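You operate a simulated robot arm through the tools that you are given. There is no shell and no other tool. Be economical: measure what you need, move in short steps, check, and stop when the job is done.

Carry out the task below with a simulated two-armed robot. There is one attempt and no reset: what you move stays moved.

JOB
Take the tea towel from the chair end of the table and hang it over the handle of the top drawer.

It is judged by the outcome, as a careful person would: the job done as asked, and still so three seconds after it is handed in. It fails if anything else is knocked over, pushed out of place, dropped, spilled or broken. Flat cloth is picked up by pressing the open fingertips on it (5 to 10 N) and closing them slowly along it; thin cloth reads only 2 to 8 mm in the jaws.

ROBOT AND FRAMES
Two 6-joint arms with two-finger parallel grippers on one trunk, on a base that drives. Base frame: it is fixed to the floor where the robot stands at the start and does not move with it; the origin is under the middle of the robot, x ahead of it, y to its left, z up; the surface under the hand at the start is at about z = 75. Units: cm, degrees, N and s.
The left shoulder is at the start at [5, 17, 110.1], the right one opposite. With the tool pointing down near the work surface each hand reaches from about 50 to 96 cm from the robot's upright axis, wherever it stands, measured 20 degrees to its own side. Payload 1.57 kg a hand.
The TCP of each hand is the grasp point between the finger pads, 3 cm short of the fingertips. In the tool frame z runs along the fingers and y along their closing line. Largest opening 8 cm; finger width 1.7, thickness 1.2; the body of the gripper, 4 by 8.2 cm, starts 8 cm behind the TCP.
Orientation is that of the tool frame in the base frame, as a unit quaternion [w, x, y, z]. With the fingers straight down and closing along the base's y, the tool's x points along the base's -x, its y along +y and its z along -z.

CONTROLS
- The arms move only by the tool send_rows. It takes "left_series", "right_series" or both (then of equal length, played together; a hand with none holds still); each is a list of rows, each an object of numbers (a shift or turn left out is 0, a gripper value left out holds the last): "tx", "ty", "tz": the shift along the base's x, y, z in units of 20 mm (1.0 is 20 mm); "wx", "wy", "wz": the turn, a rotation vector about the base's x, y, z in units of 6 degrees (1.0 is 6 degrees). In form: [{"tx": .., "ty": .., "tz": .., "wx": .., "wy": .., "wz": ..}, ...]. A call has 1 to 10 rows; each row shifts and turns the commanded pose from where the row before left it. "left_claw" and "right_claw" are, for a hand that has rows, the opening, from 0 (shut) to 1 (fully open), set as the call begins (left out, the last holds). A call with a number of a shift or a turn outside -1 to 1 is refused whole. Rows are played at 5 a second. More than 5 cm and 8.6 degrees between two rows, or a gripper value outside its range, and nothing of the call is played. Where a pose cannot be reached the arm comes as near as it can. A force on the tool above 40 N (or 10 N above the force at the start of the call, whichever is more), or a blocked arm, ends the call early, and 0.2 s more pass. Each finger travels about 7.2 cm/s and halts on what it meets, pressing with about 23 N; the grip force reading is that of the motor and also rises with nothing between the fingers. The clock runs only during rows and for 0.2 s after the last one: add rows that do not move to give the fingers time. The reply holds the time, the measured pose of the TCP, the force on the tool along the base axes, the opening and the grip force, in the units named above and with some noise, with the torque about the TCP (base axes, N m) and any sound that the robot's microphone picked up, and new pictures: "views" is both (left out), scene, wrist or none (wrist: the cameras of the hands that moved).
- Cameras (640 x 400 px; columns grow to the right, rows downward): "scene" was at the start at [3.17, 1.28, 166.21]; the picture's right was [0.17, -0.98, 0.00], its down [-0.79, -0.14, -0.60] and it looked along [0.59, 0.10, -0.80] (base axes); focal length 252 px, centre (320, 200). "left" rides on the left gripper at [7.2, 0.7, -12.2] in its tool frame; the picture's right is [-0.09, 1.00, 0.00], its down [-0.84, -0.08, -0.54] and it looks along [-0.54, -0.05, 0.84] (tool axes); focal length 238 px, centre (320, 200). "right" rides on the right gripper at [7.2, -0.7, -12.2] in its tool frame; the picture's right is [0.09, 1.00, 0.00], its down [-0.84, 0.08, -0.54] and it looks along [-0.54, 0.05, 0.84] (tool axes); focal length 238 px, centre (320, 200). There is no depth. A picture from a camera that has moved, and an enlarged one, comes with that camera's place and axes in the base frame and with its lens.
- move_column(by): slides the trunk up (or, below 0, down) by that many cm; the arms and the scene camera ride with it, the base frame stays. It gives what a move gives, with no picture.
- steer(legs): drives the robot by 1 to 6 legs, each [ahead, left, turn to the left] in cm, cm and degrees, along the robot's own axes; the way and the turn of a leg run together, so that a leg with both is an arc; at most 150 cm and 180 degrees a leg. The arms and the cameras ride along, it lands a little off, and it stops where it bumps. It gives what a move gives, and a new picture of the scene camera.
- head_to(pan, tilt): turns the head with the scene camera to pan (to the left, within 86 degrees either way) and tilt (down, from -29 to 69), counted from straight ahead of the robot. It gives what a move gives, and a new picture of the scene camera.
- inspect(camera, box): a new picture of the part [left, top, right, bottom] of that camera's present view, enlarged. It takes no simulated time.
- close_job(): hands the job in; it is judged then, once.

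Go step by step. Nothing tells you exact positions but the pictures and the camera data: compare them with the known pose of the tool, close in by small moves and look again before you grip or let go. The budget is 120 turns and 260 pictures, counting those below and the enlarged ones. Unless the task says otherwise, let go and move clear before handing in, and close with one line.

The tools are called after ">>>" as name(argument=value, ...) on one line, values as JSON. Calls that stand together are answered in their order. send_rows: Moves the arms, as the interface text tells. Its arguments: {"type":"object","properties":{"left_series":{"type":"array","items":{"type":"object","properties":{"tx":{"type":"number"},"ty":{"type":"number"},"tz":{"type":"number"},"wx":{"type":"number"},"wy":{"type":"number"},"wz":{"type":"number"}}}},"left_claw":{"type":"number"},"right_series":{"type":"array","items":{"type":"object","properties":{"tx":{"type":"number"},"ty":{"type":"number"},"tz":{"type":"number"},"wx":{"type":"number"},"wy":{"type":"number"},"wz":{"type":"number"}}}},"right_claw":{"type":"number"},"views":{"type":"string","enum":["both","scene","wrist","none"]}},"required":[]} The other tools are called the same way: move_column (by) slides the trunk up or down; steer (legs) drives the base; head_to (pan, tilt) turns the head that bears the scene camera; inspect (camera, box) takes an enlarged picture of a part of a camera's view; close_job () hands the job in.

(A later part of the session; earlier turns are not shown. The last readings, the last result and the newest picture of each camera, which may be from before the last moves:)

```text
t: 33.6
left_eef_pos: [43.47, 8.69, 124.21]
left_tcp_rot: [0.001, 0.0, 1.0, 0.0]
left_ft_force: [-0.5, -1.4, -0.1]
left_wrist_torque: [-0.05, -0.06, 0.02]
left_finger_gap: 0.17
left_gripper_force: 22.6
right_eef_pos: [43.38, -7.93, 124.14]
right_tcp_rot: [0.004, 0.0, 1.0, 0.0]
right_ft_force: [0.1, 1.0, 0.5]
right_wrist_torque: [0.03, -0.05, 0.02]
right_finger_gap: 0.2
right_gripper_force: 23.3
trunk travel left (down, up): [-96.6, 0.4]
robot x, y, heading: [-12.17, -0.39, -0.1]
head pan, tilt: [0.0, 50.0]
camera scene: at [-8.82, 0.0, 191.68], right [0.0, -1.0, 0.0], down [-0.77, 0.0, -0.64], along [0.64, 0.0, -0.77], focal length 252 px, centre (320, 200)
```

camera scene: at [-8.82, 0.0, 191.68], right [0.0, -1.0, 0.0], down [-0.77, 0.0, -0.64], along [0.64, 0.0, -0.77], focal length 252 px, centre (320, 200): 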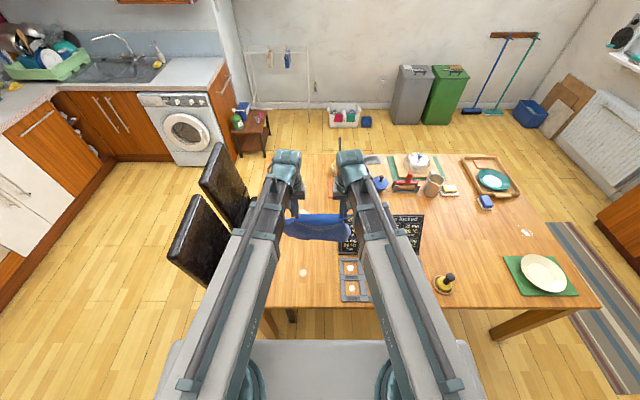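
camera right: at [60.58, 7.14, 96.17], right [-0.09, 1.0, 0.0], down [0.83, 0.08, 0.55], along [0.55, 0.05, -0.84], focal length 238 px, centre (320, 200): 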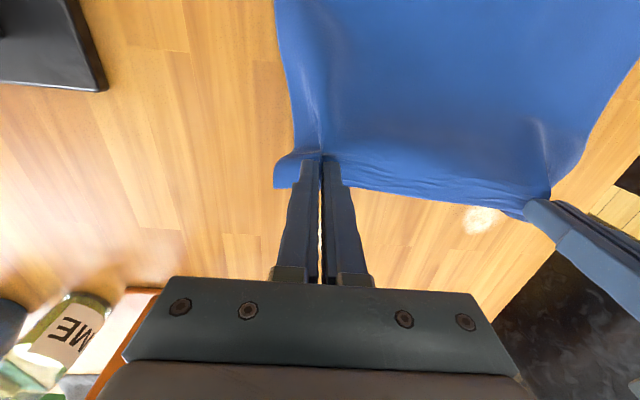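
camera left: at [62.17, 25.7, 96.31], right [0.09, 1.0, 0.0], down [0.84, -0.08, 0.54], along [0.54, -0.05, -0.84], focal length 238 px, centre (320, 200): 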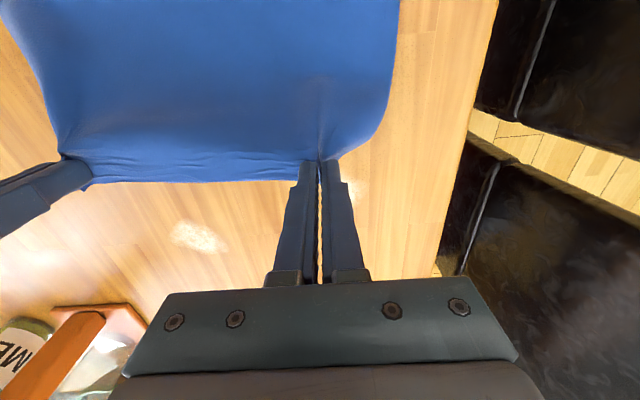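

Now I'll check the left and below before turning, because the white cabinet is close on that side.

>>> head_to(pan=80, tilt=55)

```text
t: 35.1
left_eef_pos: [43.6, 8.7, 124.1]
left_tcp_rot: [0.001, 0.0, 1.0, 0.001]
left_ft_force: [0.1, -2.3, -0.3]
left_wrist_torque: [-0.07, -0.01, 0.0]
left_finger_gap: 0.17
left_gripper_force: 23.1
right_eef_pos: [43.5, -7.95, 124.18]
right_tcp_rot: [0.005, 0.0, 1.0, -0.001]
right_ft_force: [0.9, 0.3, -0.2]
right_wrist_torque: [0.04, 0.02, 0.0]
right_finger_gap: 0.19
right_gripper_force: 23.8
trunk travel left (down, up): [-96.6, 0.4]
robot x, y, heading: [-12.53, 0.07, 0.2]
head pan, tilt: [80.0, 55.0]
camera scene: at [-15.02, 7.1, 191.02], right [0.98, -0.17, 0.0], down [-0.14, -0.81, -0.57], along [0.1, 0.56, -0.82], focal length 252 px, centre (320, 200)
```

scene: 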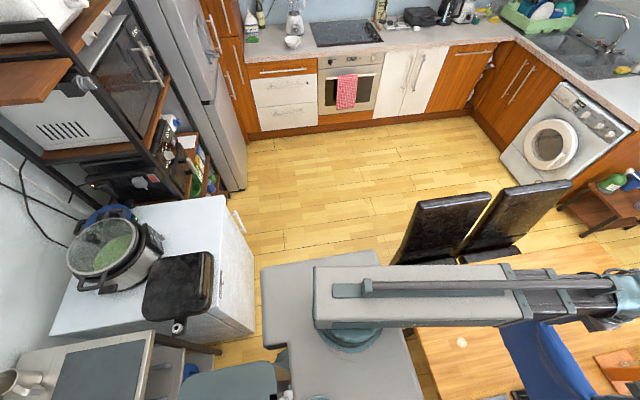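

There are about 38 cm between the robot's axis and the white cabinet, and the floor ahead to the drawers is open. I'll turn left 90° in place.

>>> steer(legs=[[0, 0, 90]])

>>> head_to(pan=0, tilt=40)

```text
t: 39.4
left_eef_pos: [-21.64, 55.69, 124.06]
left_tcp_rot: [-0.001, 0.712, -0.702, 0.0]
left_ft_force: [2.1, 0.3, -0.2]
left_wrist_torque: [0.01, -0.08, -0.05]
left_finger_gap: 0.19
left_gripper_force: 23.6
right_eef_pos: [-4.93, 55.79, 124.14]
right_tcp_rot: [-0.002, 0.711, -0.703, -0.003]
right_ft_force: [-1.4, 0.2, -0.1]
right_wrist_torque: [0.04, 0.07, -0.02]
right_finger_gap: 0.22
right_gripper_force: 23.2
trunk travel left (down, up): [-96.6, 0.4]
robot x, y, heading: [-12.42, 0.26, 90.4]
head pan, tilt: [80.0, 55.0]
camera scene: at [-19.38, -2.84, 191.02], right [0.16, 0.99, 0.0], down [0.81, -0.13, -0.57], along [-0.57, 0.09, -0.82], focal length 252 px, centre (320, 200)
```

scene: 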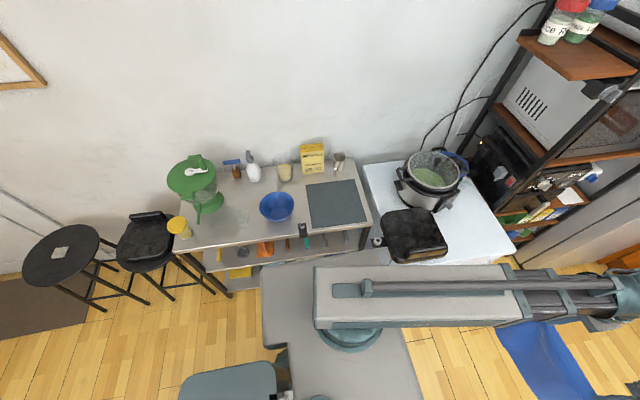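

```text
t: 40.9
left_eef_pos: [-21.75, 55.66, 124.09]
left_tcp_rot: [-0.001, 0.712, -0.702, -0.001]
left_ft_force: [1.0, 0.6, 0.2]
left_wrist_torque: [0.01, -0.08, -0.05]
left_finger_gap: 0.2
left_gripper_force: 23.1
right_eef_pos: [-4.93, 55.8, 124.03]
right_tcp_rot: [-0.003, 0.712, -0.702, -0.004]
right_ft_force: [-1.4, -0.1, -0.5]
right_wrist_torque: [0.0, 0.07, -0.01]
right_finger_gap: 0.2
right_gripper_force: 23.2
trunk travel left (down, up): [-96.6, 0.4]
robot x, y, heading: [-12.17, 0.17, 90.7]
head pan, tilt: [0.0, 40.0]
camera scene: at [-12.37, 4.51, 193.09], right [1.0, 0.01, 0.0], down [0.01, -0.64, -0.77], along [-0.01, 0.77, -0.64], focal length 252 px, centre (320, 200)
```

scene: 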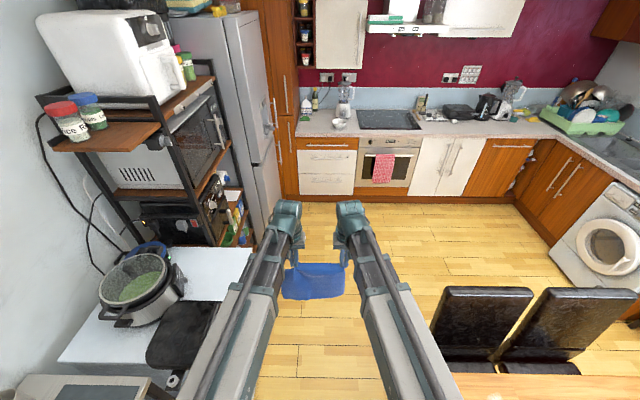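

Turned cleanly; the drawers are straight ahead. I'll drive 90 cm ahead and look again.

>>> steer(legs=[[90, 0, 0]])

>>> inspect(camera="scene", box=[220, 80, 420, 205])

```text
t: 45.6
left_eef_pos: [-20.6, 144.82, 124.03]
left_tcp_rot: [0.001, -0.704, 0.71, 0.0]
left_ft_force: [1.1, -0.2, -0.2]
left_wrist_torque: [-0.04, -0.07, -0.05]
left_finger_gap: 0.18
left_gripper_force: 22.6
right_eef_pos: [-3.94, 144.36, 124.11]
right_tcp_rot: [0.003, -0.704, 0.711, 0.003]
right_ft_force: [-1.5, -0.2, 0.6]
right_wrist_torque: [0.0, 0.07, -0.02]
right_finger_gap: 0.19
right_gripper_force: 22.8
trunk travel left (down, up): [-96.6, 0.4]
robot x, y, heading: [-12.46, 89.21, 89.4]
head pan, tilt: [0.0, 40.0]
camera scene: at [-12.47, 93.34, 193.09], right [1.0, -0.01, 0.0], down [-0.01, -0.64, -0.77], along [0.01, 0.77, -0.64], focal length 252 px, centre (320, 200)
```

scene: 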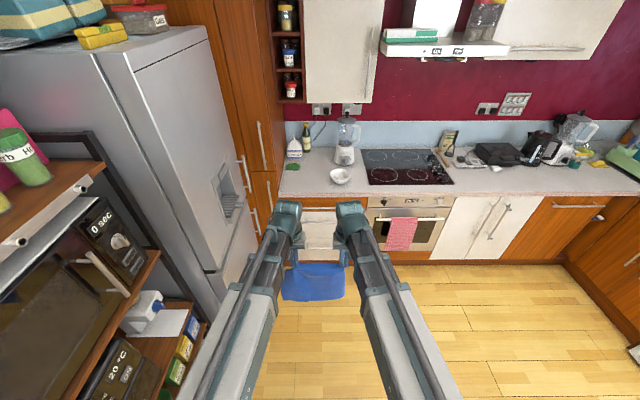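

```text
3.20 times, centred on (320, 142) of scene
camera zoom: at [-12.47, 93.34, 193.09], right [1.0, -0.01, 0.0], down [-0.01, -0.64, -0.77], along [0.01, 0.77, -0.64], focal length 807 px, centre (320, 384)
```

zoom: 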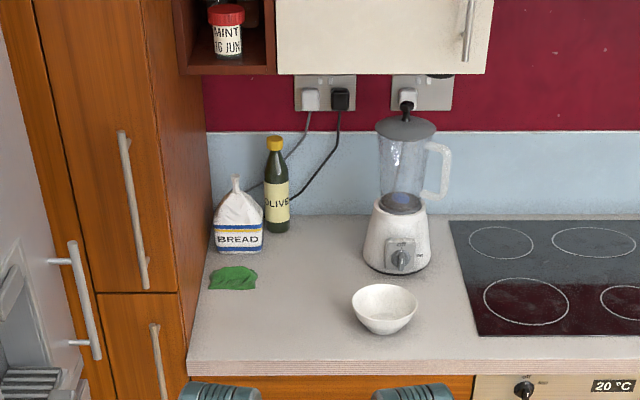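

The drawer unit spans about x -40 to 19, with the counter edge near y≈223. The arms hide the handle, so I'll lower the trunk to see it over the hands.

>>> move_column(by=-30)

>>> head_to(pan=0, tilt=35)

>>> inspect(camera="scene", box=[220, 100, 420, 225])

```text
t: 48.6
left_eef_pos: [-20.49, 144.65, 94.09]
left_tcp_rot: [0.001, -0.704, 0.71, 0.001]
left_ft_force: [1.3, 0.9, -0.6]
left_wrist_torque: [0.01, -0.04, -0.02]
left_finger_gap: 0.19
left_gripper_force: 23.2
right_eef_pos: [-3.84, 144.31, 94.09]
right_tcp_rot: [0.004, -0.704, 0.711, 0.003]
right_ft_force: [-1.5, -0.7, -0.3]
right_wrist_torque: [-0.02, 0.07, -0.02]
right_finger_gap: 0.19
right_gripper_force: 22.8
trunk travel left (down, up): [-66.6, 30.4]
robot x, y, heading: [-12.72, 89.03, 89.5]
head pan, tilt: [0.0, 40.0]
```

```text
t: 49.2
left_eef_pos: [-20.57, 144.62, 93.94]
left_tcp_rot: [0.0, -0.704, 0.71, 0.0]
left_ft_force: [1.4, -0.2, 0.0]
left_wrist_torque: [-0.02, -0.06, -0.06]
left_finger_gap: 0.2
left_gripper_force: 23.0
right_eef_pos: [-3.91, 144.42, 94.02]
right_tcp_rot: [0.003, -0.704, 0.71, 0.002]
right_ft_force: [-2.1, 0.4, -0.6]
right_wrist_torque: [0.03, 0.05, -0.02]
right_finger_gap: 0.21
right_gripper_force: 23.3
trunk travel left (down, up): [-66.6, 30.4]
robot x, y, heading: [-12.67, 88.82, 89.5]
head pan, tilt: [0.0, 35.0]
camera scene: at [-12.47, 93.58, 163.84], right [1.0, -0.01, 0.0], down [-0.01, -0.57, -0.82], along [0.01, 0.82, -0.57], focal length 252 px, centre (320, 200)
```

scene: 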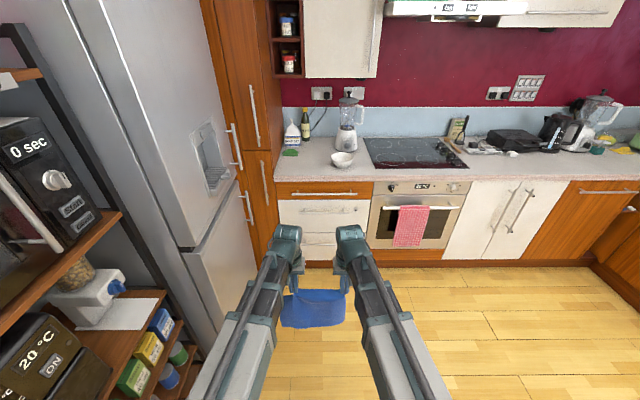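

```text
3.20 times, centred on (320, 162) of scene
camera zoom: at [-12.47, 93.58, 163.84], right [1.0, -0.01, 0.0], down [-0.01, -0.57, -0.82], along [0.01, 0.82, -0.57], focal length 807 px, centre (320, 320)
```

zoom: 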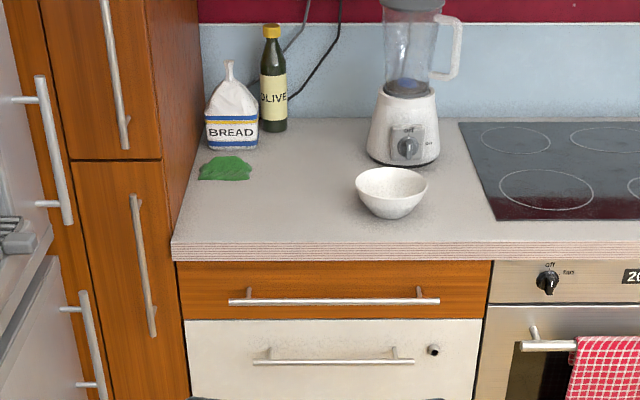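

Triangulated: counter edge at y≈221.5 (z 88–92), bar at y≈220, z≈79, and bar x from -28 to 12 with posts at about -24.5 and 8. My plan is to let the cloth hang down against the counter edge behind the bar, then fold it forward over the bar; first I'll raise, centre and approach.

>>> move_column(by=16)

>>> steer(legs=[[56, -4, 0.5]])

>>> head_to(pan=0, tilt=52)

```text
t: 51.1
left_eef_pos: [-20.54, 144.6, 110.02]
left_tcp_rot: [0.001, -0.704, 0.71, 0.0]
left_ft_force: [1.1, 0.2, -0.6]
left_wrist_torque: [0.0, -0.06, -0.05]
left_finger_gap: 0.22
left_gripper_force: 23.2
right_eef_pos: [-3.92, 144.44, 109.99]
right_tcp_rot: [0.002, -0.704, 0.711, 0.003]
right_ft_force: [-2.1, -0.1, -0.5]
right_wrist_torque: [0.0, 0.04, 0.0]
right_finger_gap: 0.18
right_gripper_force: 23.2
trunk travel left (down, up): [-82.6, 14.4]
robot x, y, heading: [-12.33, 89.03, 89.5]
head pan, tilt: [0.0, 35.0]
```

```text
t: 54.2
left_eef_pos: [-15.91, 199.92, 110.12]
left_tcp_rot: [0.0, -0.704, 0.711, 0.001]
left_ft_force: [1.0, 0.7, -0.6]
left_wrist_torque: [0.01, -0.02, -0.03]
left_finger_gap: 0.19
left_gripper_force: 23.4
right_eef_pos: [0.73, 199.66, 110.13]
right_tcp_rot: [0.003, -0.704, 0.71, 0.002]
right_ft_force: [-1.6, 0.8, 0.3]
right_wrist_torque: [-0.03, 0.07, -0.02]
right_finger_gap: 0.21
right_gripper_force: 22.7
trunk travel left (down, up): [-82.6, 14.4]
robot x, y, heading: [-7.55, 143.75, 89.4]
head pan, tilt: [0.0, 35.0]
camera scene: at [-7.86, 148.83, 179.84], right [1.0, -0.01, 0.0], down [-0.01, -0.57, -0.82], along [0.01, 0.82, -0.57], focal length 252 px, centre (320, 200)
```

scene: 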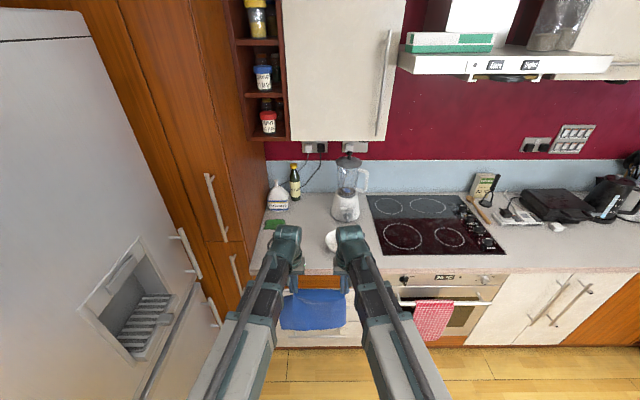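

```text
t: 55.0
left_eef_pos: [-15.93, 199.78, 110.03]
left_tcp_rot: [0.0, -0.703, 0.711, 0.001]
left_ft_force: [1.4, 0.7, 0.0]
left_wrist_torque: [0.01, -0.04, -0.04]
left_finger_gap: 0.17
left_gripper_force: 22.5
right_eef_pos: [0.72, 199.55, 110.11]
right_tcp_rot: [0.002, -0.704, 0.71, 0.004]
right_ft_force: [-1.7, -0.6, -0.1]
right_wrist_torque: [-0.01, 0.02, -0.02]
right_finger_gap: 0.19
right_gripper_force: 22.7
trunk travel left (down, up): [-82.6, 14.4]
robot x, y, heading: [-7.75, 144.05, 89.4]
head pan, tilt: [0.0, 52.0]
camera scene: at [-7.88, 147.46, 177.41], right [1.0, -0.01, 0.0], down [-0.01, -0.79, -0.62], along [0.01, 0.62, -0.79], focal length 252 px, centre (320, 200)
```

scene: 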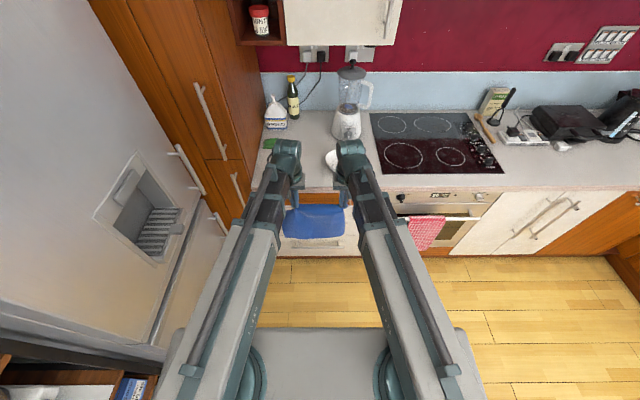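

The hands are now at y≈200 and well aligned in x. I'll look through the wrist cameras, with a zoom between the hands.

>>> send_rows(left_series=[{"ty": 1}, {"ty": 1}, {"ty": 1}, {"ty": 1}, {}], right_series=[{"ty": 1}, {"ty": 1}, {"ty": 1}, {"ty": 1}, {}], views="wrist")

>>> inspect(camera="scene", box=[240, 120, 400, 220])

```text
t: 56.2
left_eef_pos: [-15.99, 207.84, 109.98]
left_tcp_rot: [0.001, -0.703, 0.711, 0.0]
left_ft_force: [1.5, -0.4, -0.1]
left_wrist_torque: [0.0, -0.04, -0.04]
left_finger_gap: 0.19
left_gripper_force: 23.0
right_eef_pos: [0.69, 207.51, 110.07]
right_tcp_rot: [0.002, -0.705, 0.71, 0.004]
right_ft_force: [-1.5, 0.5, -0.5]
right_wrist_torque: [0.07, 0.05, -0.01]
right_finger_gap: 0.21
right_gripper_force: 22.9
trunk travel left (down, up): [-82.6, 14.4]
robot x, y, heading: [-7.71, 144.03, 89.6]
head pan, tilt: [0.0, 52.0]
camera right: at [1.35, 200.28, 122.19], right [-1.0, -0.08, 0.0], down [-0.07, 0.83, 0.55], along [-0.05, 0.55, -0.84], focal length 238 px, centre (320, 200)
camera left: at [-16.71, 200.67, 122.33], right [-0.99, 0.1, 0.0], down [0.09, 0.83, 0.54], along [0.06, 0.54, -0.84], focal length 238 px, centre (320, 200)
```

right: 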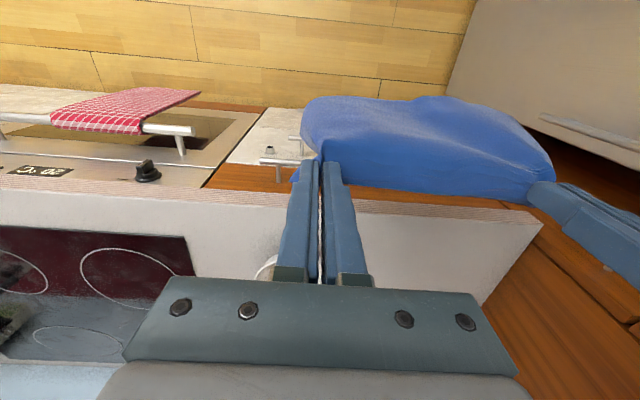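
left: 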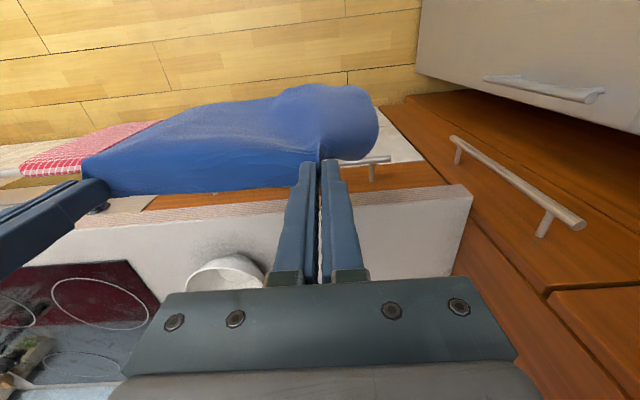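

```text
4.00 times, centred on (320, 170) of scene
camera zoom: at [-7.88, 147.4, 177.41], right [1.0, -0.01, 0.0], down [-0.01, -0.79, -0.62], along [0.01, 0.62, -0.79], focal length 1009 px, centre (320, 320)
```

zoom: 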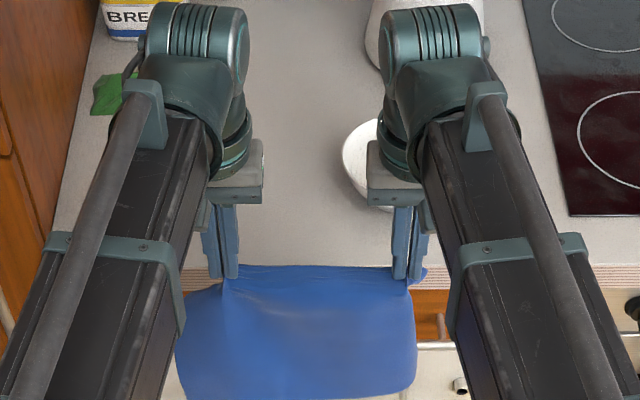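

The right wrist camera sees the bar's right end and the counter edge. I'll zoom there.

>>> inspect(camera="right", box=[200, 110, 360, 210])

>>> inspect(camera="left", box=[310, 130, 470, 230])

```text
4.00 times, centred on (280, 160) of right
camera zoom: at [1.35, 200.28, 122.19], right [-1.0, -0.08, 0.0], down [-0.07, 0.83, 0.55], along [-0.05, 0.55, -0.84], focal length 953 px, centre (480, 360)
```

zoom: 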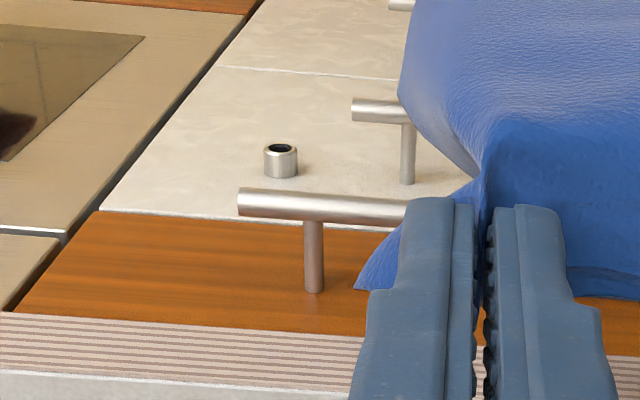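

```text
4.00 times, centred on (390, 180) of left
camera zoom: at [-16.71, 200.67, 122.33], right [-0.99, 0.1, 0.0], down [0.09, 0.83, 0.54], along [0.06, 0.54, -0.84], focal length 953 px, centre (40, 280)
```

zoom: 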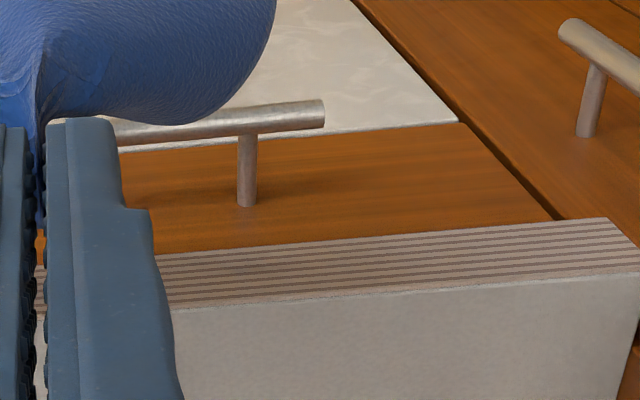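

Fix from several views: the bar is at y≈220.0, z≈79.7, about 1.3 cm thick; the counter edge is at y≈222.1, z 88–91; the drawer front is at y≈224.5. I'll carry the hanging cloth over the bar to the counter-edge plane.

>>> send_rows(left_series=[{"ty": 0.723}, {"ty": 0.723}, {"ty": 0.723}, {"ty": 0.723}, {"ty": 0.723}, {"ty": 0.723}, {"ty": 0.723}, {"ty": 0.723}, {"ty": 0.723}, {"ty": 0.723}], right_series=[{"ty": 0.739}, {"ty": 0.739}, {"ty": 0.739}, {"ty": 0.739}, {"ty": 0.739}, {"ty": 0.739}, {"ty": 0.739}, {"ty": 0.739}, {"ty": 0.739}, {"ty": 0.739}], views="none")

>>> send_rows(left_series=[{}, {}, {}, {}, {}], right_series=[{}, {}, {}, {}, {}], views="both")

>>> inspect(camera="scene", box=[240, 120, 400, 220])

```text
t: 58.4
left_eef_pos: [-15.86, 222.29, 110.12]
left_tcp_rot: [0.001, -0.704, 0.711, 0.001]
left_ft_force: [0.3, 0.1, -0.1]
left_wrist_torque: [0.02, -0.08, -0.03]
left_finger_gap: 0.17
left_gripper_force: 23.0
right_eef_pos: [0.69, 222.57, 110.07]
right_tcp_rot: [0.003, -0.704, 0.711, 0.002]
right_ft_force: [-1.7, 0.4, -0.1]
right_wrist_torque: [-0.02, 0.02, -0.04]
right_finger_gap: 0.19
right_gripper_force: 23.1
trunk travel left (down, up): [-82.6, 14.4]
robot x, y, heading: [-7.82, 144.17, 89.3]
head pan, tilt: [0.0, 52.0]
```

```text
t: 59.6
left_eef_pos: [-15.86, 222.34, 110.08]
left_tcp_rot: [0.0, -0.703, 0.711, 0.001]
left_ft_force: [1.0, 0.9, 0.1]
left_wrist_torque: [0.0, -0.01, -0.02]
left_finger_gap: 0.18
left_gripper_force: 22.6
right_eef_pos: [0.69, 222.52, 110.06]
right_tcp_rot: [0.004, -0.704, 0.71, 0.003]
right_ft_force: [-0.7, -0.1, 0.0]
right_wrist_torque: [0.01, 0.0, -0.02]
right_finger_gap: 0.2
right_gripper_force: 23.7
trunk travel left (down, up): [-82.6, 14.4]
robot x, y, heading: [-8.18, 144.05, 89.4]
head pan, tilt: [0.0, 52.0]
camera scene: at [-7.88, 147.46, 177.41], right [1.0, -0.01, 0.0], down [-0.01, -0.79, -0.62], along [0.01, 0.62, -0.79], focal length 252 px, centre (320, 200)
camera right: at [1.37, 215.2, 122.16], right [-1.0, -0.08, 0.0], down [-0.07, 0.83, 0.55], along [-0.05, 0.55, -0.84], focal length 238 px, centre (320, 200)
camera left: at [-16.58, 215.15, 122.31], right [-0.99, 0.1, 0.0], down [0.09, 0.83, 0.54], along [0.06, 0.54, -0.84], focal length 238 px, centre (320, 200)
```

scene: 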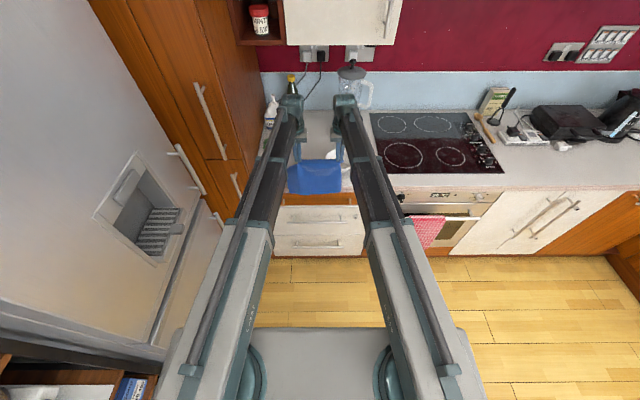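
right: 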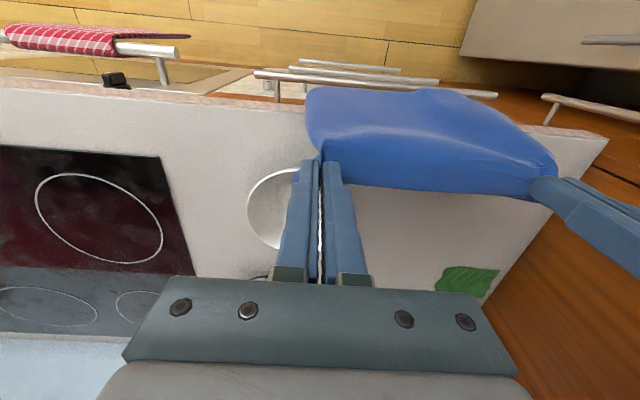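
left: 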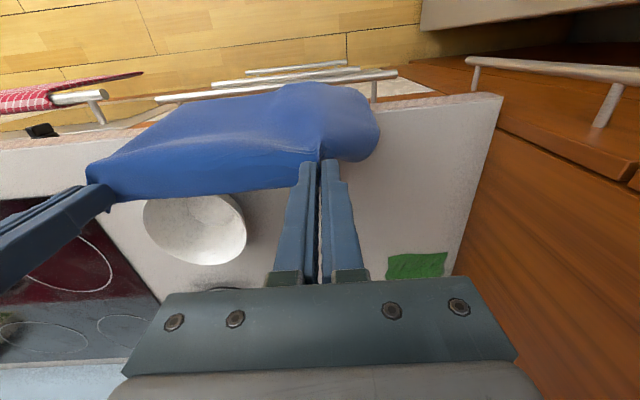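

```text
4.00 times, centred on (320, 170) of scene
camera zoom: at [-7.88, 147.46, 177.41], right [1.0, -0.01, 0.0], down [-0.01, -0.79, -0.62], along [0.01, 0.62, -0.79], focal length 1009 px, centre (320, 320)
```

zoom: 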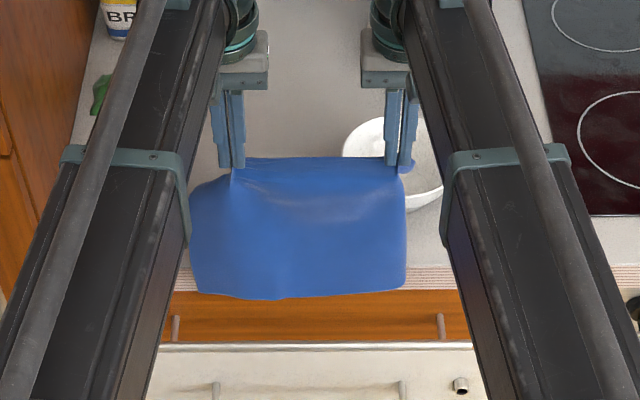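

The towel hangs above the bar, its bottom about level with the counter's front face; the bowl's rim is at about y 225.7, just behind the right hand, so I can only go slightly further in. I'll nudge in 0.7 cm, spread the hands a touch to flatten the towel, and lower a few cm to watch which side of the bar it goes.

>>> send_rows(left_series=[{"ty": 0.2, "tx": -0.1}, {"ty": 0.2}, {}, {}], right_series=[{"ty": 0.15, "tx": 0.1}, {"ty": 0.15}, {}, {}], views="none")

>>> move_column(by=-6)

>>> inspect(camera="scene", box=[240, 100, 400, 200])

>>> inspect(camera="right", box=[160, 50, 640, 350])

>>> inspect(camera="left", box=[0, 50, 480, 350])

```text
t: 60.6
left_eef_pos: [-16.08, 223.28, 110.1]
left_tcp_rot: [0.001, -0.703, 0.711, 0.001]
left_ft_force: [5.5, -0.9, -0.4]
left_wrist_torque: [-0.01, -0.19, 0.0]
left_finger_gap: 0.19
left_gripper_force: 23.6
right_eef_pos: [0.88, 223.06, 110.03]
right_tcp_rot: [0.003, -0.704, 0.71, 0.004]
right_ft_force: [-5.8, -0.9, 0.5]
right_wrist_torque: [0.01, 0.19, 0.0]
right_finger_gap: 0.18
right_gripper_force: 22.5
trunk travel left (down, up): [-82.6, 14.4]
robot x, y, heading: [-7.97, 143.77, 89.7]
head pan, tilt: [0.0, 52.0]
```

```text
t: 61.6
left_eef_pos: [-16.02, 223.13, 104.09]
left_tcp_rot: [0.0, -0.703, 0.711, 0.0]
left_ft_force: [7.3, -0.2, 0.4]
left_wrist_torque: [-0.01, -0.2, -0.05]
left_finger_gap: 0.19
left_gripper_force: 22.4
right_eef_pos: [0.86, 223.04, 104.1]
right_tcp_rot: [0.002, -0.704, 0.71, 0.003]
right_ft_force: [-5.8, -0.1, 0.6]
right_wrist_torque: [0.02, 0.2, 0.01]
right_finger_gap: 0.21
right_gripper_force: 23.0
trunk travel left (down, up): [-76.6, 20.4]
robot x, y, heading: [-7.94, 144.1, 89.4]
head pan, tilt: [0.0, 52.0]
```

```text
4.00 times, centred on (320, 150) of scene
camera zoom: at [-7.88, 147.42, 171.41], right [1.0, -0.01, 0.0], down [-0.01, -0.79, -0.62], along [0.01, 0.62, -0.79], focal length 1009 px, centre (320, 400)
```

zoom: 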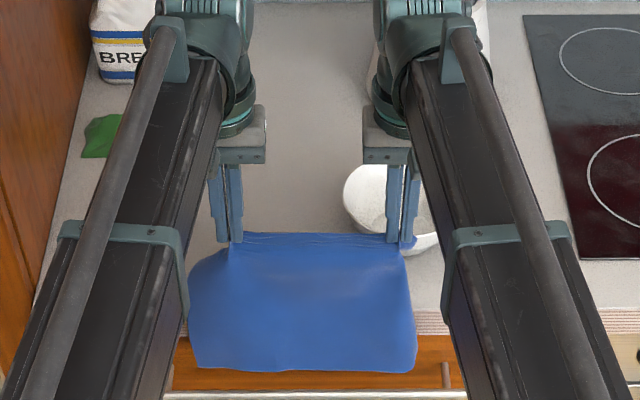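

```text
1.33 times, centred on (400, 200) of right
camera zoom: at [1.56, 215.71, 116.18], right [-1.0, -0.08, 0.0], down [-0.07, 0.83, 0.55], along [-0.05, 0.55, -0.84], focal length 318 px, centre (213, 200)
```

zoom: 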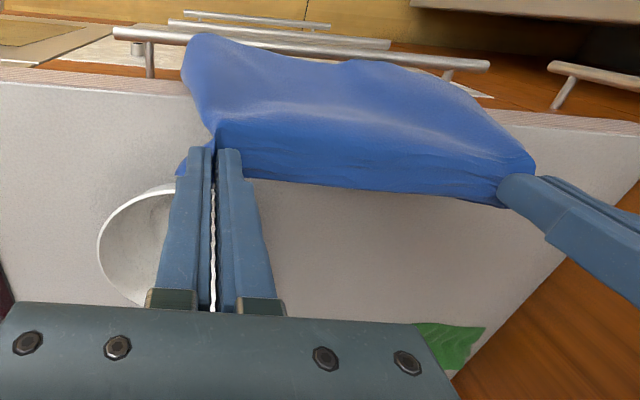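

```text
1.33 times, centred on (240, 200) of left
camera zoom: at [-16.85, 215.97, 116.33], right [-0.99, 0.1, 0.0], down [0.09, 0.83, 0.54], along [0.06, 0.54, -0.84], focal length 318 px, centre (427, 200)
```

zoom: 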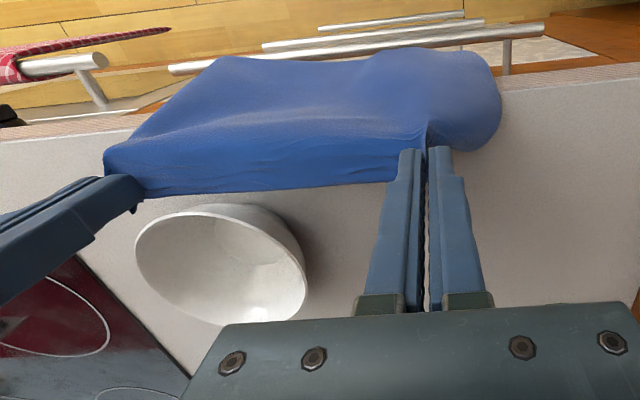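

The cloth leaves the fingers toward the robot and bows out, and draping it over the counter edge pushes the bottom outward to y≈219, in front of the bar. Pitching the fingers forward would make it leave straight down, so I'll raise, back off and test whether the wrists can pitch.

>>> move_column(by=6)

>>> send_rows(left_series=[{"ty": -1}, {"ty": -1}, {"ty": -1}, {"ty": -1}, {"ty": -1}, {}, {"wx": 1}, {"wx": 1}, {}], right_series=[{"ty": -1}, {"ty": -1}, {"ty": -1}, {"ty": -1}, {"ty": -1}, {}, {"wx": 1}, {"wx": 1}, {}], views="scene")

```text
t: 62.6
left_eef_pos: [-16.03, 223.08, 110.05]
left_tcp_rot: [0.001, -0.704, 0.711, 0.0]
left_ft_force: [6.7, 0.2, 0.8]
left_wrist_torque: [-0.06, -0.22, -0.04]
left_finger_gap: 0.19
left_gripper_force: 23.3
right_eef_pos: [0.9, 222.96, 110.09]
right_tcp_rot: [0.002, -0.704, 0.71, 0.004]
right_ft_force: [-6.9, -0.3, 0.4]
right_wrist_torque: [0.02, 0.21, 0.02]
right_finger_gap: 0.22
right_gripper_force: 23.1
trunk travel left (down, up): [-82.6, 14.4]
robot x, y, heading: [-7.54, 143.99, 89.4]
head pan, tilt: [0.0, 52.0]
```

```text
t: 64.6
left_eef_pos: [-16.09, 213.15, 110.58]
left_tcp_rot: [0.075, -0.699, 0.707, 0.076]
left_ft_force: [6.8, 0.8, -0.8]
left_wrist_torque: [0.0, -0.24, -0.1]
left_finger_gap: 0.21
left_gripper_force: 22.7
left hand out of reach, approached as far as the arm can: row 8
right_eef_pos: [0.98, 212.99, 110.61]
right_tcp_rot: [0.076, -0.7, 0.706, 0.078]
right_ft_force: [-6.4, 0.3, 0.5]
right_wrist_torque: [0.04, 0.2, 0.04]
right_finger_gap: 0.22
right_gripper_force: 23.2
right hand out of reach, approached as far as the arm can: row 8
trunk travel left (down, up): [-82.6, 14.4]
robot x, y, heading: [-7.45, 143.81, 89.5]
head pan, tilt: [0.0, 52.0]
camera scene: at [-7.88, 147.47, 177.41], right [1.0, -0.01, 0.0], down [-0.01, -0.79, -0.62], along [0.01, 0.62, -0.79], focal length 252 px, centre (320, 200)
```

scene: 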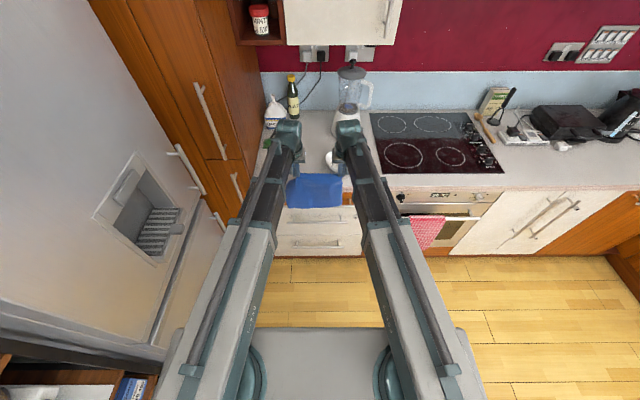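

The wrists do pitch, with the hand rising about a pivot roughly 23 cm above the TCP. I'll pitch to about 60°, commanding the matching rise.

>>> send_rows(left_series=[{"wx": 1, "tz": 0.31}, {"wx": 1, "tz": 0.43}, {"wx": 1, "tz": 0.55}, {"wx": 1, "tz": 0.66}, {"wx": 1, "tz": 0.76}, {"wx": 1, "tz": 0.85}, {"wx": 1, "tz": 0.93}, {"wx": 1, "tz": 1}, {}], right_series=[{"wx": 1, "tz": 0.31}, {"wx": 1, "tz": 0.43}, {"wx": 1, "tz": 0.55}, {"wx": 1, "tz": 0.66}, {"wx": 1, "tz": 0.76}, {"wx": 1, "tz": 0.85}, {"wx": 1, "tz": 0.93}, {"wx": 1, "tz": 1}, {}], views="both")

>>> inspect(camera="scene", box=[240, 120, 400, 220])

```text
t: 66.6
left_eef_pos: [-16.1, 213.15, 121.13]
left_tcp_rot: [0.353, -0.608, 0.614, 0.357]
left_ft_force: [6.2, -0.9, -0.8]
left_wrist_torque: [0.0, -0.09, -0.23]
left_finger_gap: 0.2
left_gripper_force: 22.7
left hand out of reach, approached as far as the arm can: row 7
right_eef_pos: [0.9, 212.99, 121.29]
right_tcp_rot: [0.355, -0.608, 0.613, 0.359]
right_ft_force: [-8.0, 0.9, -0.9]
right_wrist_torque: [-0.01, 0.1, 0.18]
right_finger_gap: 0.2
right_gripper_force: 23.1
right hand out of reach, approached as far as the arm can: row 5
trunk travel left (down, up): [-82.6, 14.4]
robot x, y, heading: [-7.98, 144.26, 89.4]
head pan, tilt: [0.0, 52.0]
camera scene: at [-7.88, 147.47, 177.41], right [1.0, -0.01, 0.0], down [-0.01, -0.79, -0.62], along [0.01, 0.62, -0.79], focal length 252 px, centre (320, 200)
camera right: at [1.6, 198.83, 120.95], right [-1.0, -0.04, -0.07], down [-0.07, -0.06, 1.0], along [-0.05, 1.0, 0.06], focal length 238 px, centre (320, 200)
camera left: at [-16.86, 199.09, 121.03], right [-0.99, 0.05, 0.09], down [0.09, -0.06, 0.99], along [0.06, 1.0, 0.05], focal length 238 px, centre (320, 200)
```

scene: 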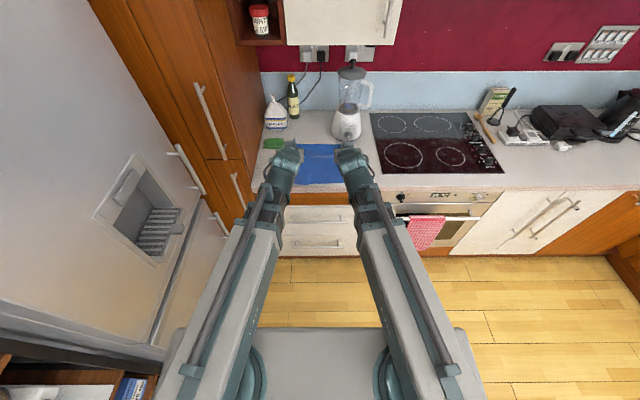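
right: 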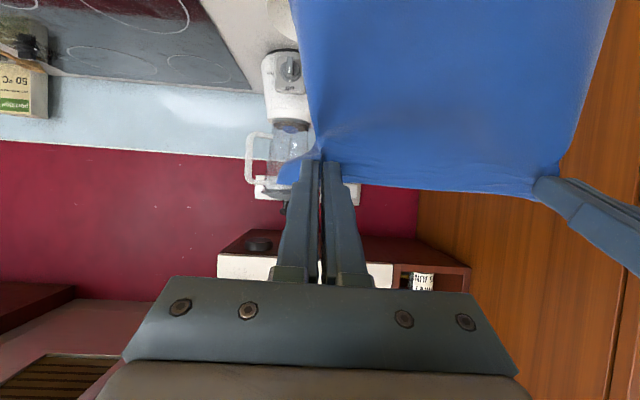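
left: 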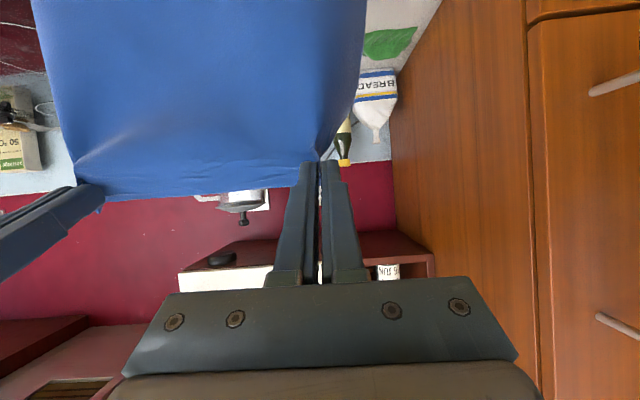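

```text
4.00 times, centred on (320, 170) of scene
camera zoom: at [-7.88, 147.47, 177.41], right [1.0, -0.01, 0.0], down [-0.01, -0.79, -0.62], along [0.01, 0.62, -0.79], focal length 1009 px, centre (320, 320)
```

zoom: 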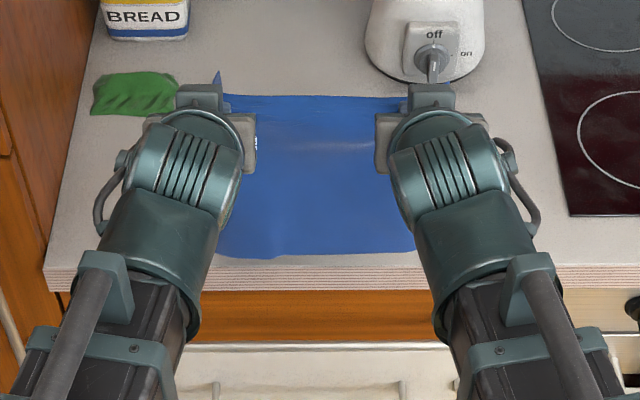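

Now the towel hangs flat and straight down, roughly 19 cm long. I'll move its plane to about y 221.5 (TCP 219), lower, and check.

>>> send_rows(left_series=[{"ty": 0.48}, {"ty": 0.48}, {"ty": 0.48}, {"ty": 0.48}, {"ty": 0.48}, {"ty": 0.48}, {}, {}], right_series=[{"ty": 0.49}, {"ty": 0.49}, {"ty": 0.49}, {"ty": 0.49}, {"ty": 0.49}, {"ty": 0.49}, {}, {}], views="none")

>>> move_column(by=-16)

>>> inspect(camera="scene", box=[240, 100, 400, 200])

>>> inspect(camera="right", box=[160, 0, 640, 300])

```text
t: 68.4
left_eef_pos: [-16.04, 218.94, 121.0]
left_tcp_rot: [0.353, -0.609, 0.615, 0.356]
left_ft_force: [6.0, 0.6, 0.1]
left_wrist_torque: [0.0, -0.07, -0.15]
left_finger_gap: 0.17
left_gripper_force: 23.5
right_eef_pos: [0.86, 218.78, 121.15]
right_tcp_rot: [0.355, -0.608, 0.614, 0.357]
right_ft_force: [-6.1, -0.6, -0.2]
right_wrist_torque: [0.02, 0.11, 0.17]
right_finger_gap: 0.19
right_gripper_force: 23.1
trunk travel left (down, up): [-82.6, 14.4]
robot x, y, heading: [-7.95, 143.58, 89.5]
head pan, tilt: [0.0, 52.0]
```

```text
t: 70.3
left_eef_pos: [-16.02, 218.9, 105.07]
left_tcp_rot: [0.353, -0.609, 0.615, 0.356]
left_ft_force: [5.8, -0.3, 0.0]
left_wrist_torque: [0.0, -0.06, -0.15]
left_finger_gap: 0.2
left_gripper_force: 23.3
right_eef_pos: [0.86, 218.74, 105.27]
right_tcp_rot: [0.355, -0.608, 0.613, 0.358]
right_ft_force: [-5.5, -0.5, -0.9]
right_wrist_torque: [-0.01, 0.09, 0.18]
right_finger_gap: 0.19
right_gripper_force: 23.0
trunk travel left (down, up): [-66.6, 30.4]
robot x, y, heading: [-8.01, 143.93, 89.3]
head pan, tilt: [0.0, 52.0]
```

```text
4.00 times, centred on (320, 150) of scene
camera zoom: at [-7.88, 147.43, 161.41], right [1.0, -0.01, 0.0], down [-0.01, -0.79, -0.62], along [0.01, 0.62, -0.79], focal length 1009 px, centre (320, 400)
```

zoom: 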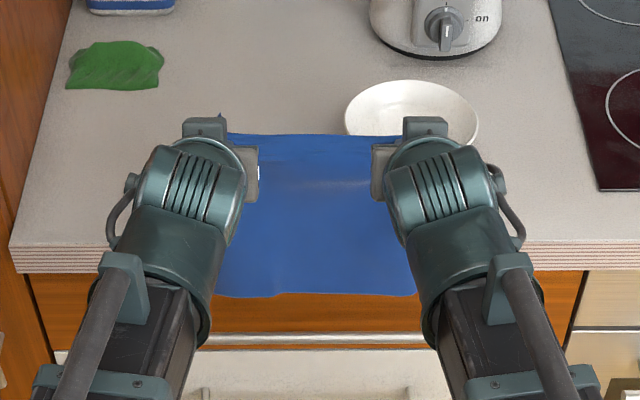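

```text
1.33 times, centred on (400, 150) of right
camera zoom: at [1.56, 204.64, 104.95], right [-1.0, -0.04, -0.07], down [-0.07, -0.06, 1.0], along [-0.05, 1.0, 0.06], focal length 318 px, centre (213, 267)
```

zoom: 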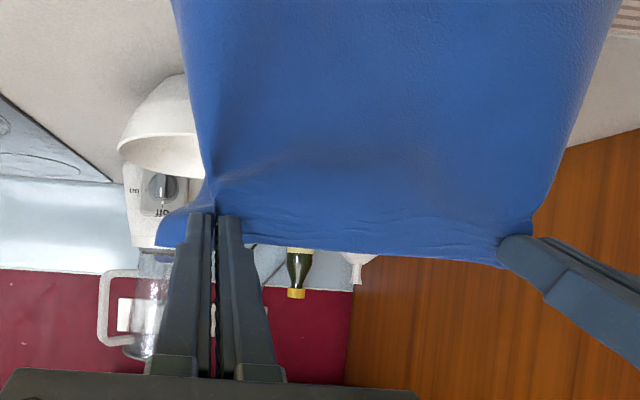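

The bottom edge is at about y 221.5, z 85, just above and behind the bar. I'll lower 5 cm and check that it slips behind.

>>> move_column(by=-6)

>>> inspect(camera="scene", box=[240, 80, 400, 180])

```text
t: 71.3
left_eef_pos: [-16.16, 218.95, 99.18]
left_tcp_rot: [0.353, -0.609, 0.615, 0.356]
left_ft_force: [6.5, -0.5, -0.2]
left_wrist_torque: [0.01, -0.06, -0.2]
left_finger_gap: 0.2
left_gripper_force: 23.0
right_eef_pos: [0.86, 218.73, 99.34]
right_tcp_rot: [0.354, -0.608, 0.613, 0.358]
right_ft_force: [-5.6, -0.3, 0.5]
right_wrist_torque: [-0.01, 0.03, 0.15]
right_finger_gap: 0.22
right_gripper_force: 23.0
trunk travel left (down, up): [-60.6, 36.4]
robot x, y, heading: [-7.65, 143.82, 89.5]
head pan, tilt: [0.0, 52.0]
```

```text
4.00 times, centred on (320, 130) of scene
camera zoom: at [-7.88, 147.43, 155.41], right [1.0, -0.01, 0.0], down [-0.01, -0.79, -0.62], along [0.01, 0.62, -0.79], focal length 1009 px, centre (320, 480)
```

zoom: 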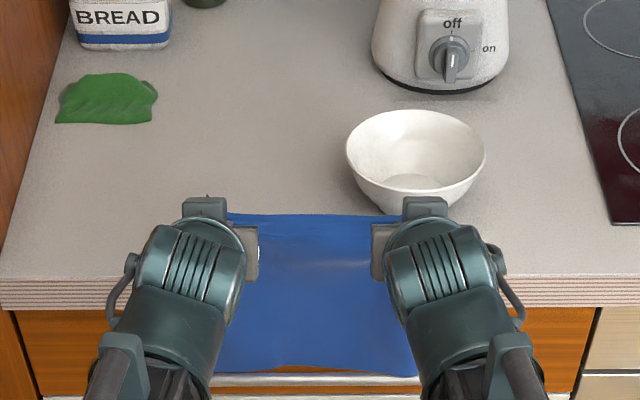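

The bar still shows in front of the towel's edge, so it's going behind. I'll continue 2.5 cm.

>>> move_column(by=-2.5)

>>> inspect(camera="scene", box=[240, 80, 400, 180])

```text
t: 72.0
left_eef_pos: [-16.13, 219.01, 96.65]
left_tcp_rot: [0.352, -0.609, 0.615, 0.356]
left_ft_force: [5.5, 0.4, 0.7]
left_wrist_torque: [0.02, -0.08, -0.23]
left_finger_gap: 0.19
left_gripper_force: 23.5
right_eef_pos: [0.94, 218.83, 96.64]
right_tcp_rot: [0.355, -0.608, 0.613, 0.358]
right_ft_force: [-6.1, 0.4, 0.5]
right_wrist_torque: [-0.01, 0.1, 0.16]
right_finger_gap: 0.2
right_gripper_force: 23.1
trunk travel left (down, up): [-58.1, 38.9]
robot x, y, heading: [-7.8, 144.11, 89.3]
head pan, tilt: [0.0, 52.0]
```

```text
4.00 times, centred on (320, 130) of scene
camera zoom: at [-7.88, 147.43, 152.9], right [1.0, -0.01, 0.0], down [-0.01, -0.79, -0.62], along [0.01, 0.62, -0.79], focal length 1009 px, centre (320, 480)
```

zoom: 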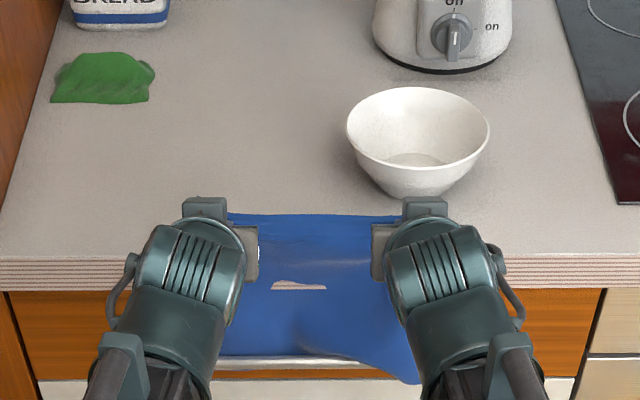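

The left and middle went behind, but the right corner slipped in front of the bar. I'll raise it back out and pitch the hands further, to about 84°, so the cloth hangs straighter and leans inward.

>>> move_column(by=6)

>>> send_rows(left_series=[{"wx": 0.8, "tz": 0.85}, {"wx": 0.8, "tz": 0.89}, {"wx": 0.8, "tz": 0.92}, {"wx": 0.8, "tz": 0.94}, {"wx": 0.8, "tz": 0.95}, {}, {}], right_series=[{"wx": 0.8, "tz": 0.85}, {"wx": 0.8, "tz": 0.89}, {"wx": 0.8, "tz": 0.92}, {"wx": 0.8, "tz": 0.94}, {"wx": 0.8, "tz": 0.95, "ty": 0.1}, {}, {}], views="both")

>>> inspect(camera="scene", box=[240, 100, 400, 200])

```text
t: 73.0
left_eef_pos: [-16.16, 218.87, 102.61]
left_tcp_rot: [0.352, -0.609, 0.615, 0.356]
left_ft_force: [5.7, -0.3, 0.2]
left_wrist_torque: [0.01, -0.08, -0.17]
left_finger_gap: 0.18
left_gripper_force: 23.0
right_eef_pos: [0.9, 218.78, 102.77]
right_tcp_rot: [0.354, -0.608, 0.613, 0.358]
right_ft_force: [-5.5, -0.6, -0.6]
right_wrist_torque: [0.0, 0.1, 0.17]
right_finger_gap: 0.2
right_gripper_force: 22.5
trunk travel left (down, up): [-64.1, 32.9]
robot x, y, heading: [-7.66, 143.95, 89.5]
head pan, tilt: [0.0, 52.0]
```

```text
t: 74.6
left_eef_pos: [-16.15, 218.99, 111.43]
left_tcp_rot: [0.472, -0.522, 0.527, 0.476]
left_ft_force: [6.2, -0.1, -0.4]
left_wrist_torque: [0.01, 0.0, -0.2]
left_finger_gap: 0.2
left_gripper_force: 22.8
left hand out of reach, approached as far as the arm can: row 4
right_eef_pos: [1.06, 219.08, 111.47]
right_tcp_rot: [0.473, -0.521, 0.525, 0.478]
right_ft_force: [-6.7, 0.1, -0.8]
right_wrist_torque: [0.0, -0.03, 0.19]
right_finger_gap: 0.21
right_gripper_force: 22.6
right hand out of reach, approached as far as the arm can: row 5
trunk travel left (down, up): [-64.1, 32.9]
robot x, y, heading: [-7.77, 143.99, 89.4]
head pan, tilt: [0.0, 52.0]
camera scene: at [-7.88, 147.44, 158.91], right [1.0, -0.01, 0.0], down [-0.01, -0.79, -0.62], along [0.01, 0.62, -0.79], focal length 252 px, centre (320, 200)
camera right: at [1.65, 206.29, 105.46], right [-1.0, -0.01, -0.08], down [-0.07, -0.46, 0.88], along [-0.05, 0.89, 0.46], focal length 238 px, centre (320, 200)
camera left: at [-16.81, 206.15, 105.49], right [-0.99, 0.01, 0.1], down [0.08, -0.45, 0.89], along [0.06, 0.89, 0.45], focal length 238 px, centre (320, 200)
```

scene: 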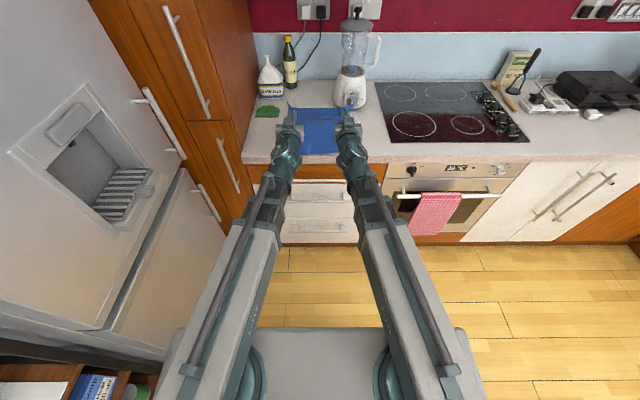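
right: 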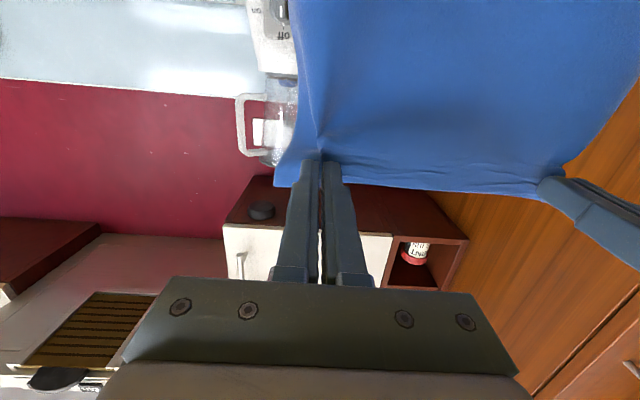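
left: 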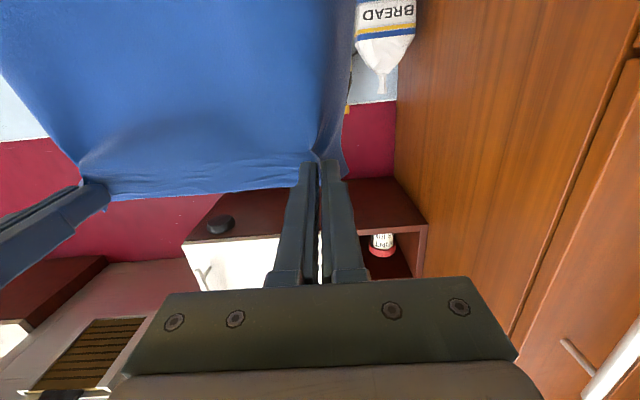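

```text
4.00 times, centred on (320, 150) of scene
camera zoom: at [-7.88, 147.44, 158.91], right [1.0, -0.01, 0.0], down [-0.01, -0.79, -0.62], along [0.01, 0.62, -0.79], focal length 1009 px, centre (320, 400)
```

zoom: 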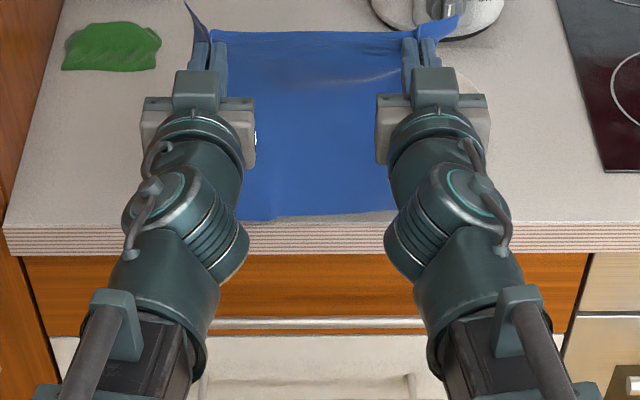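

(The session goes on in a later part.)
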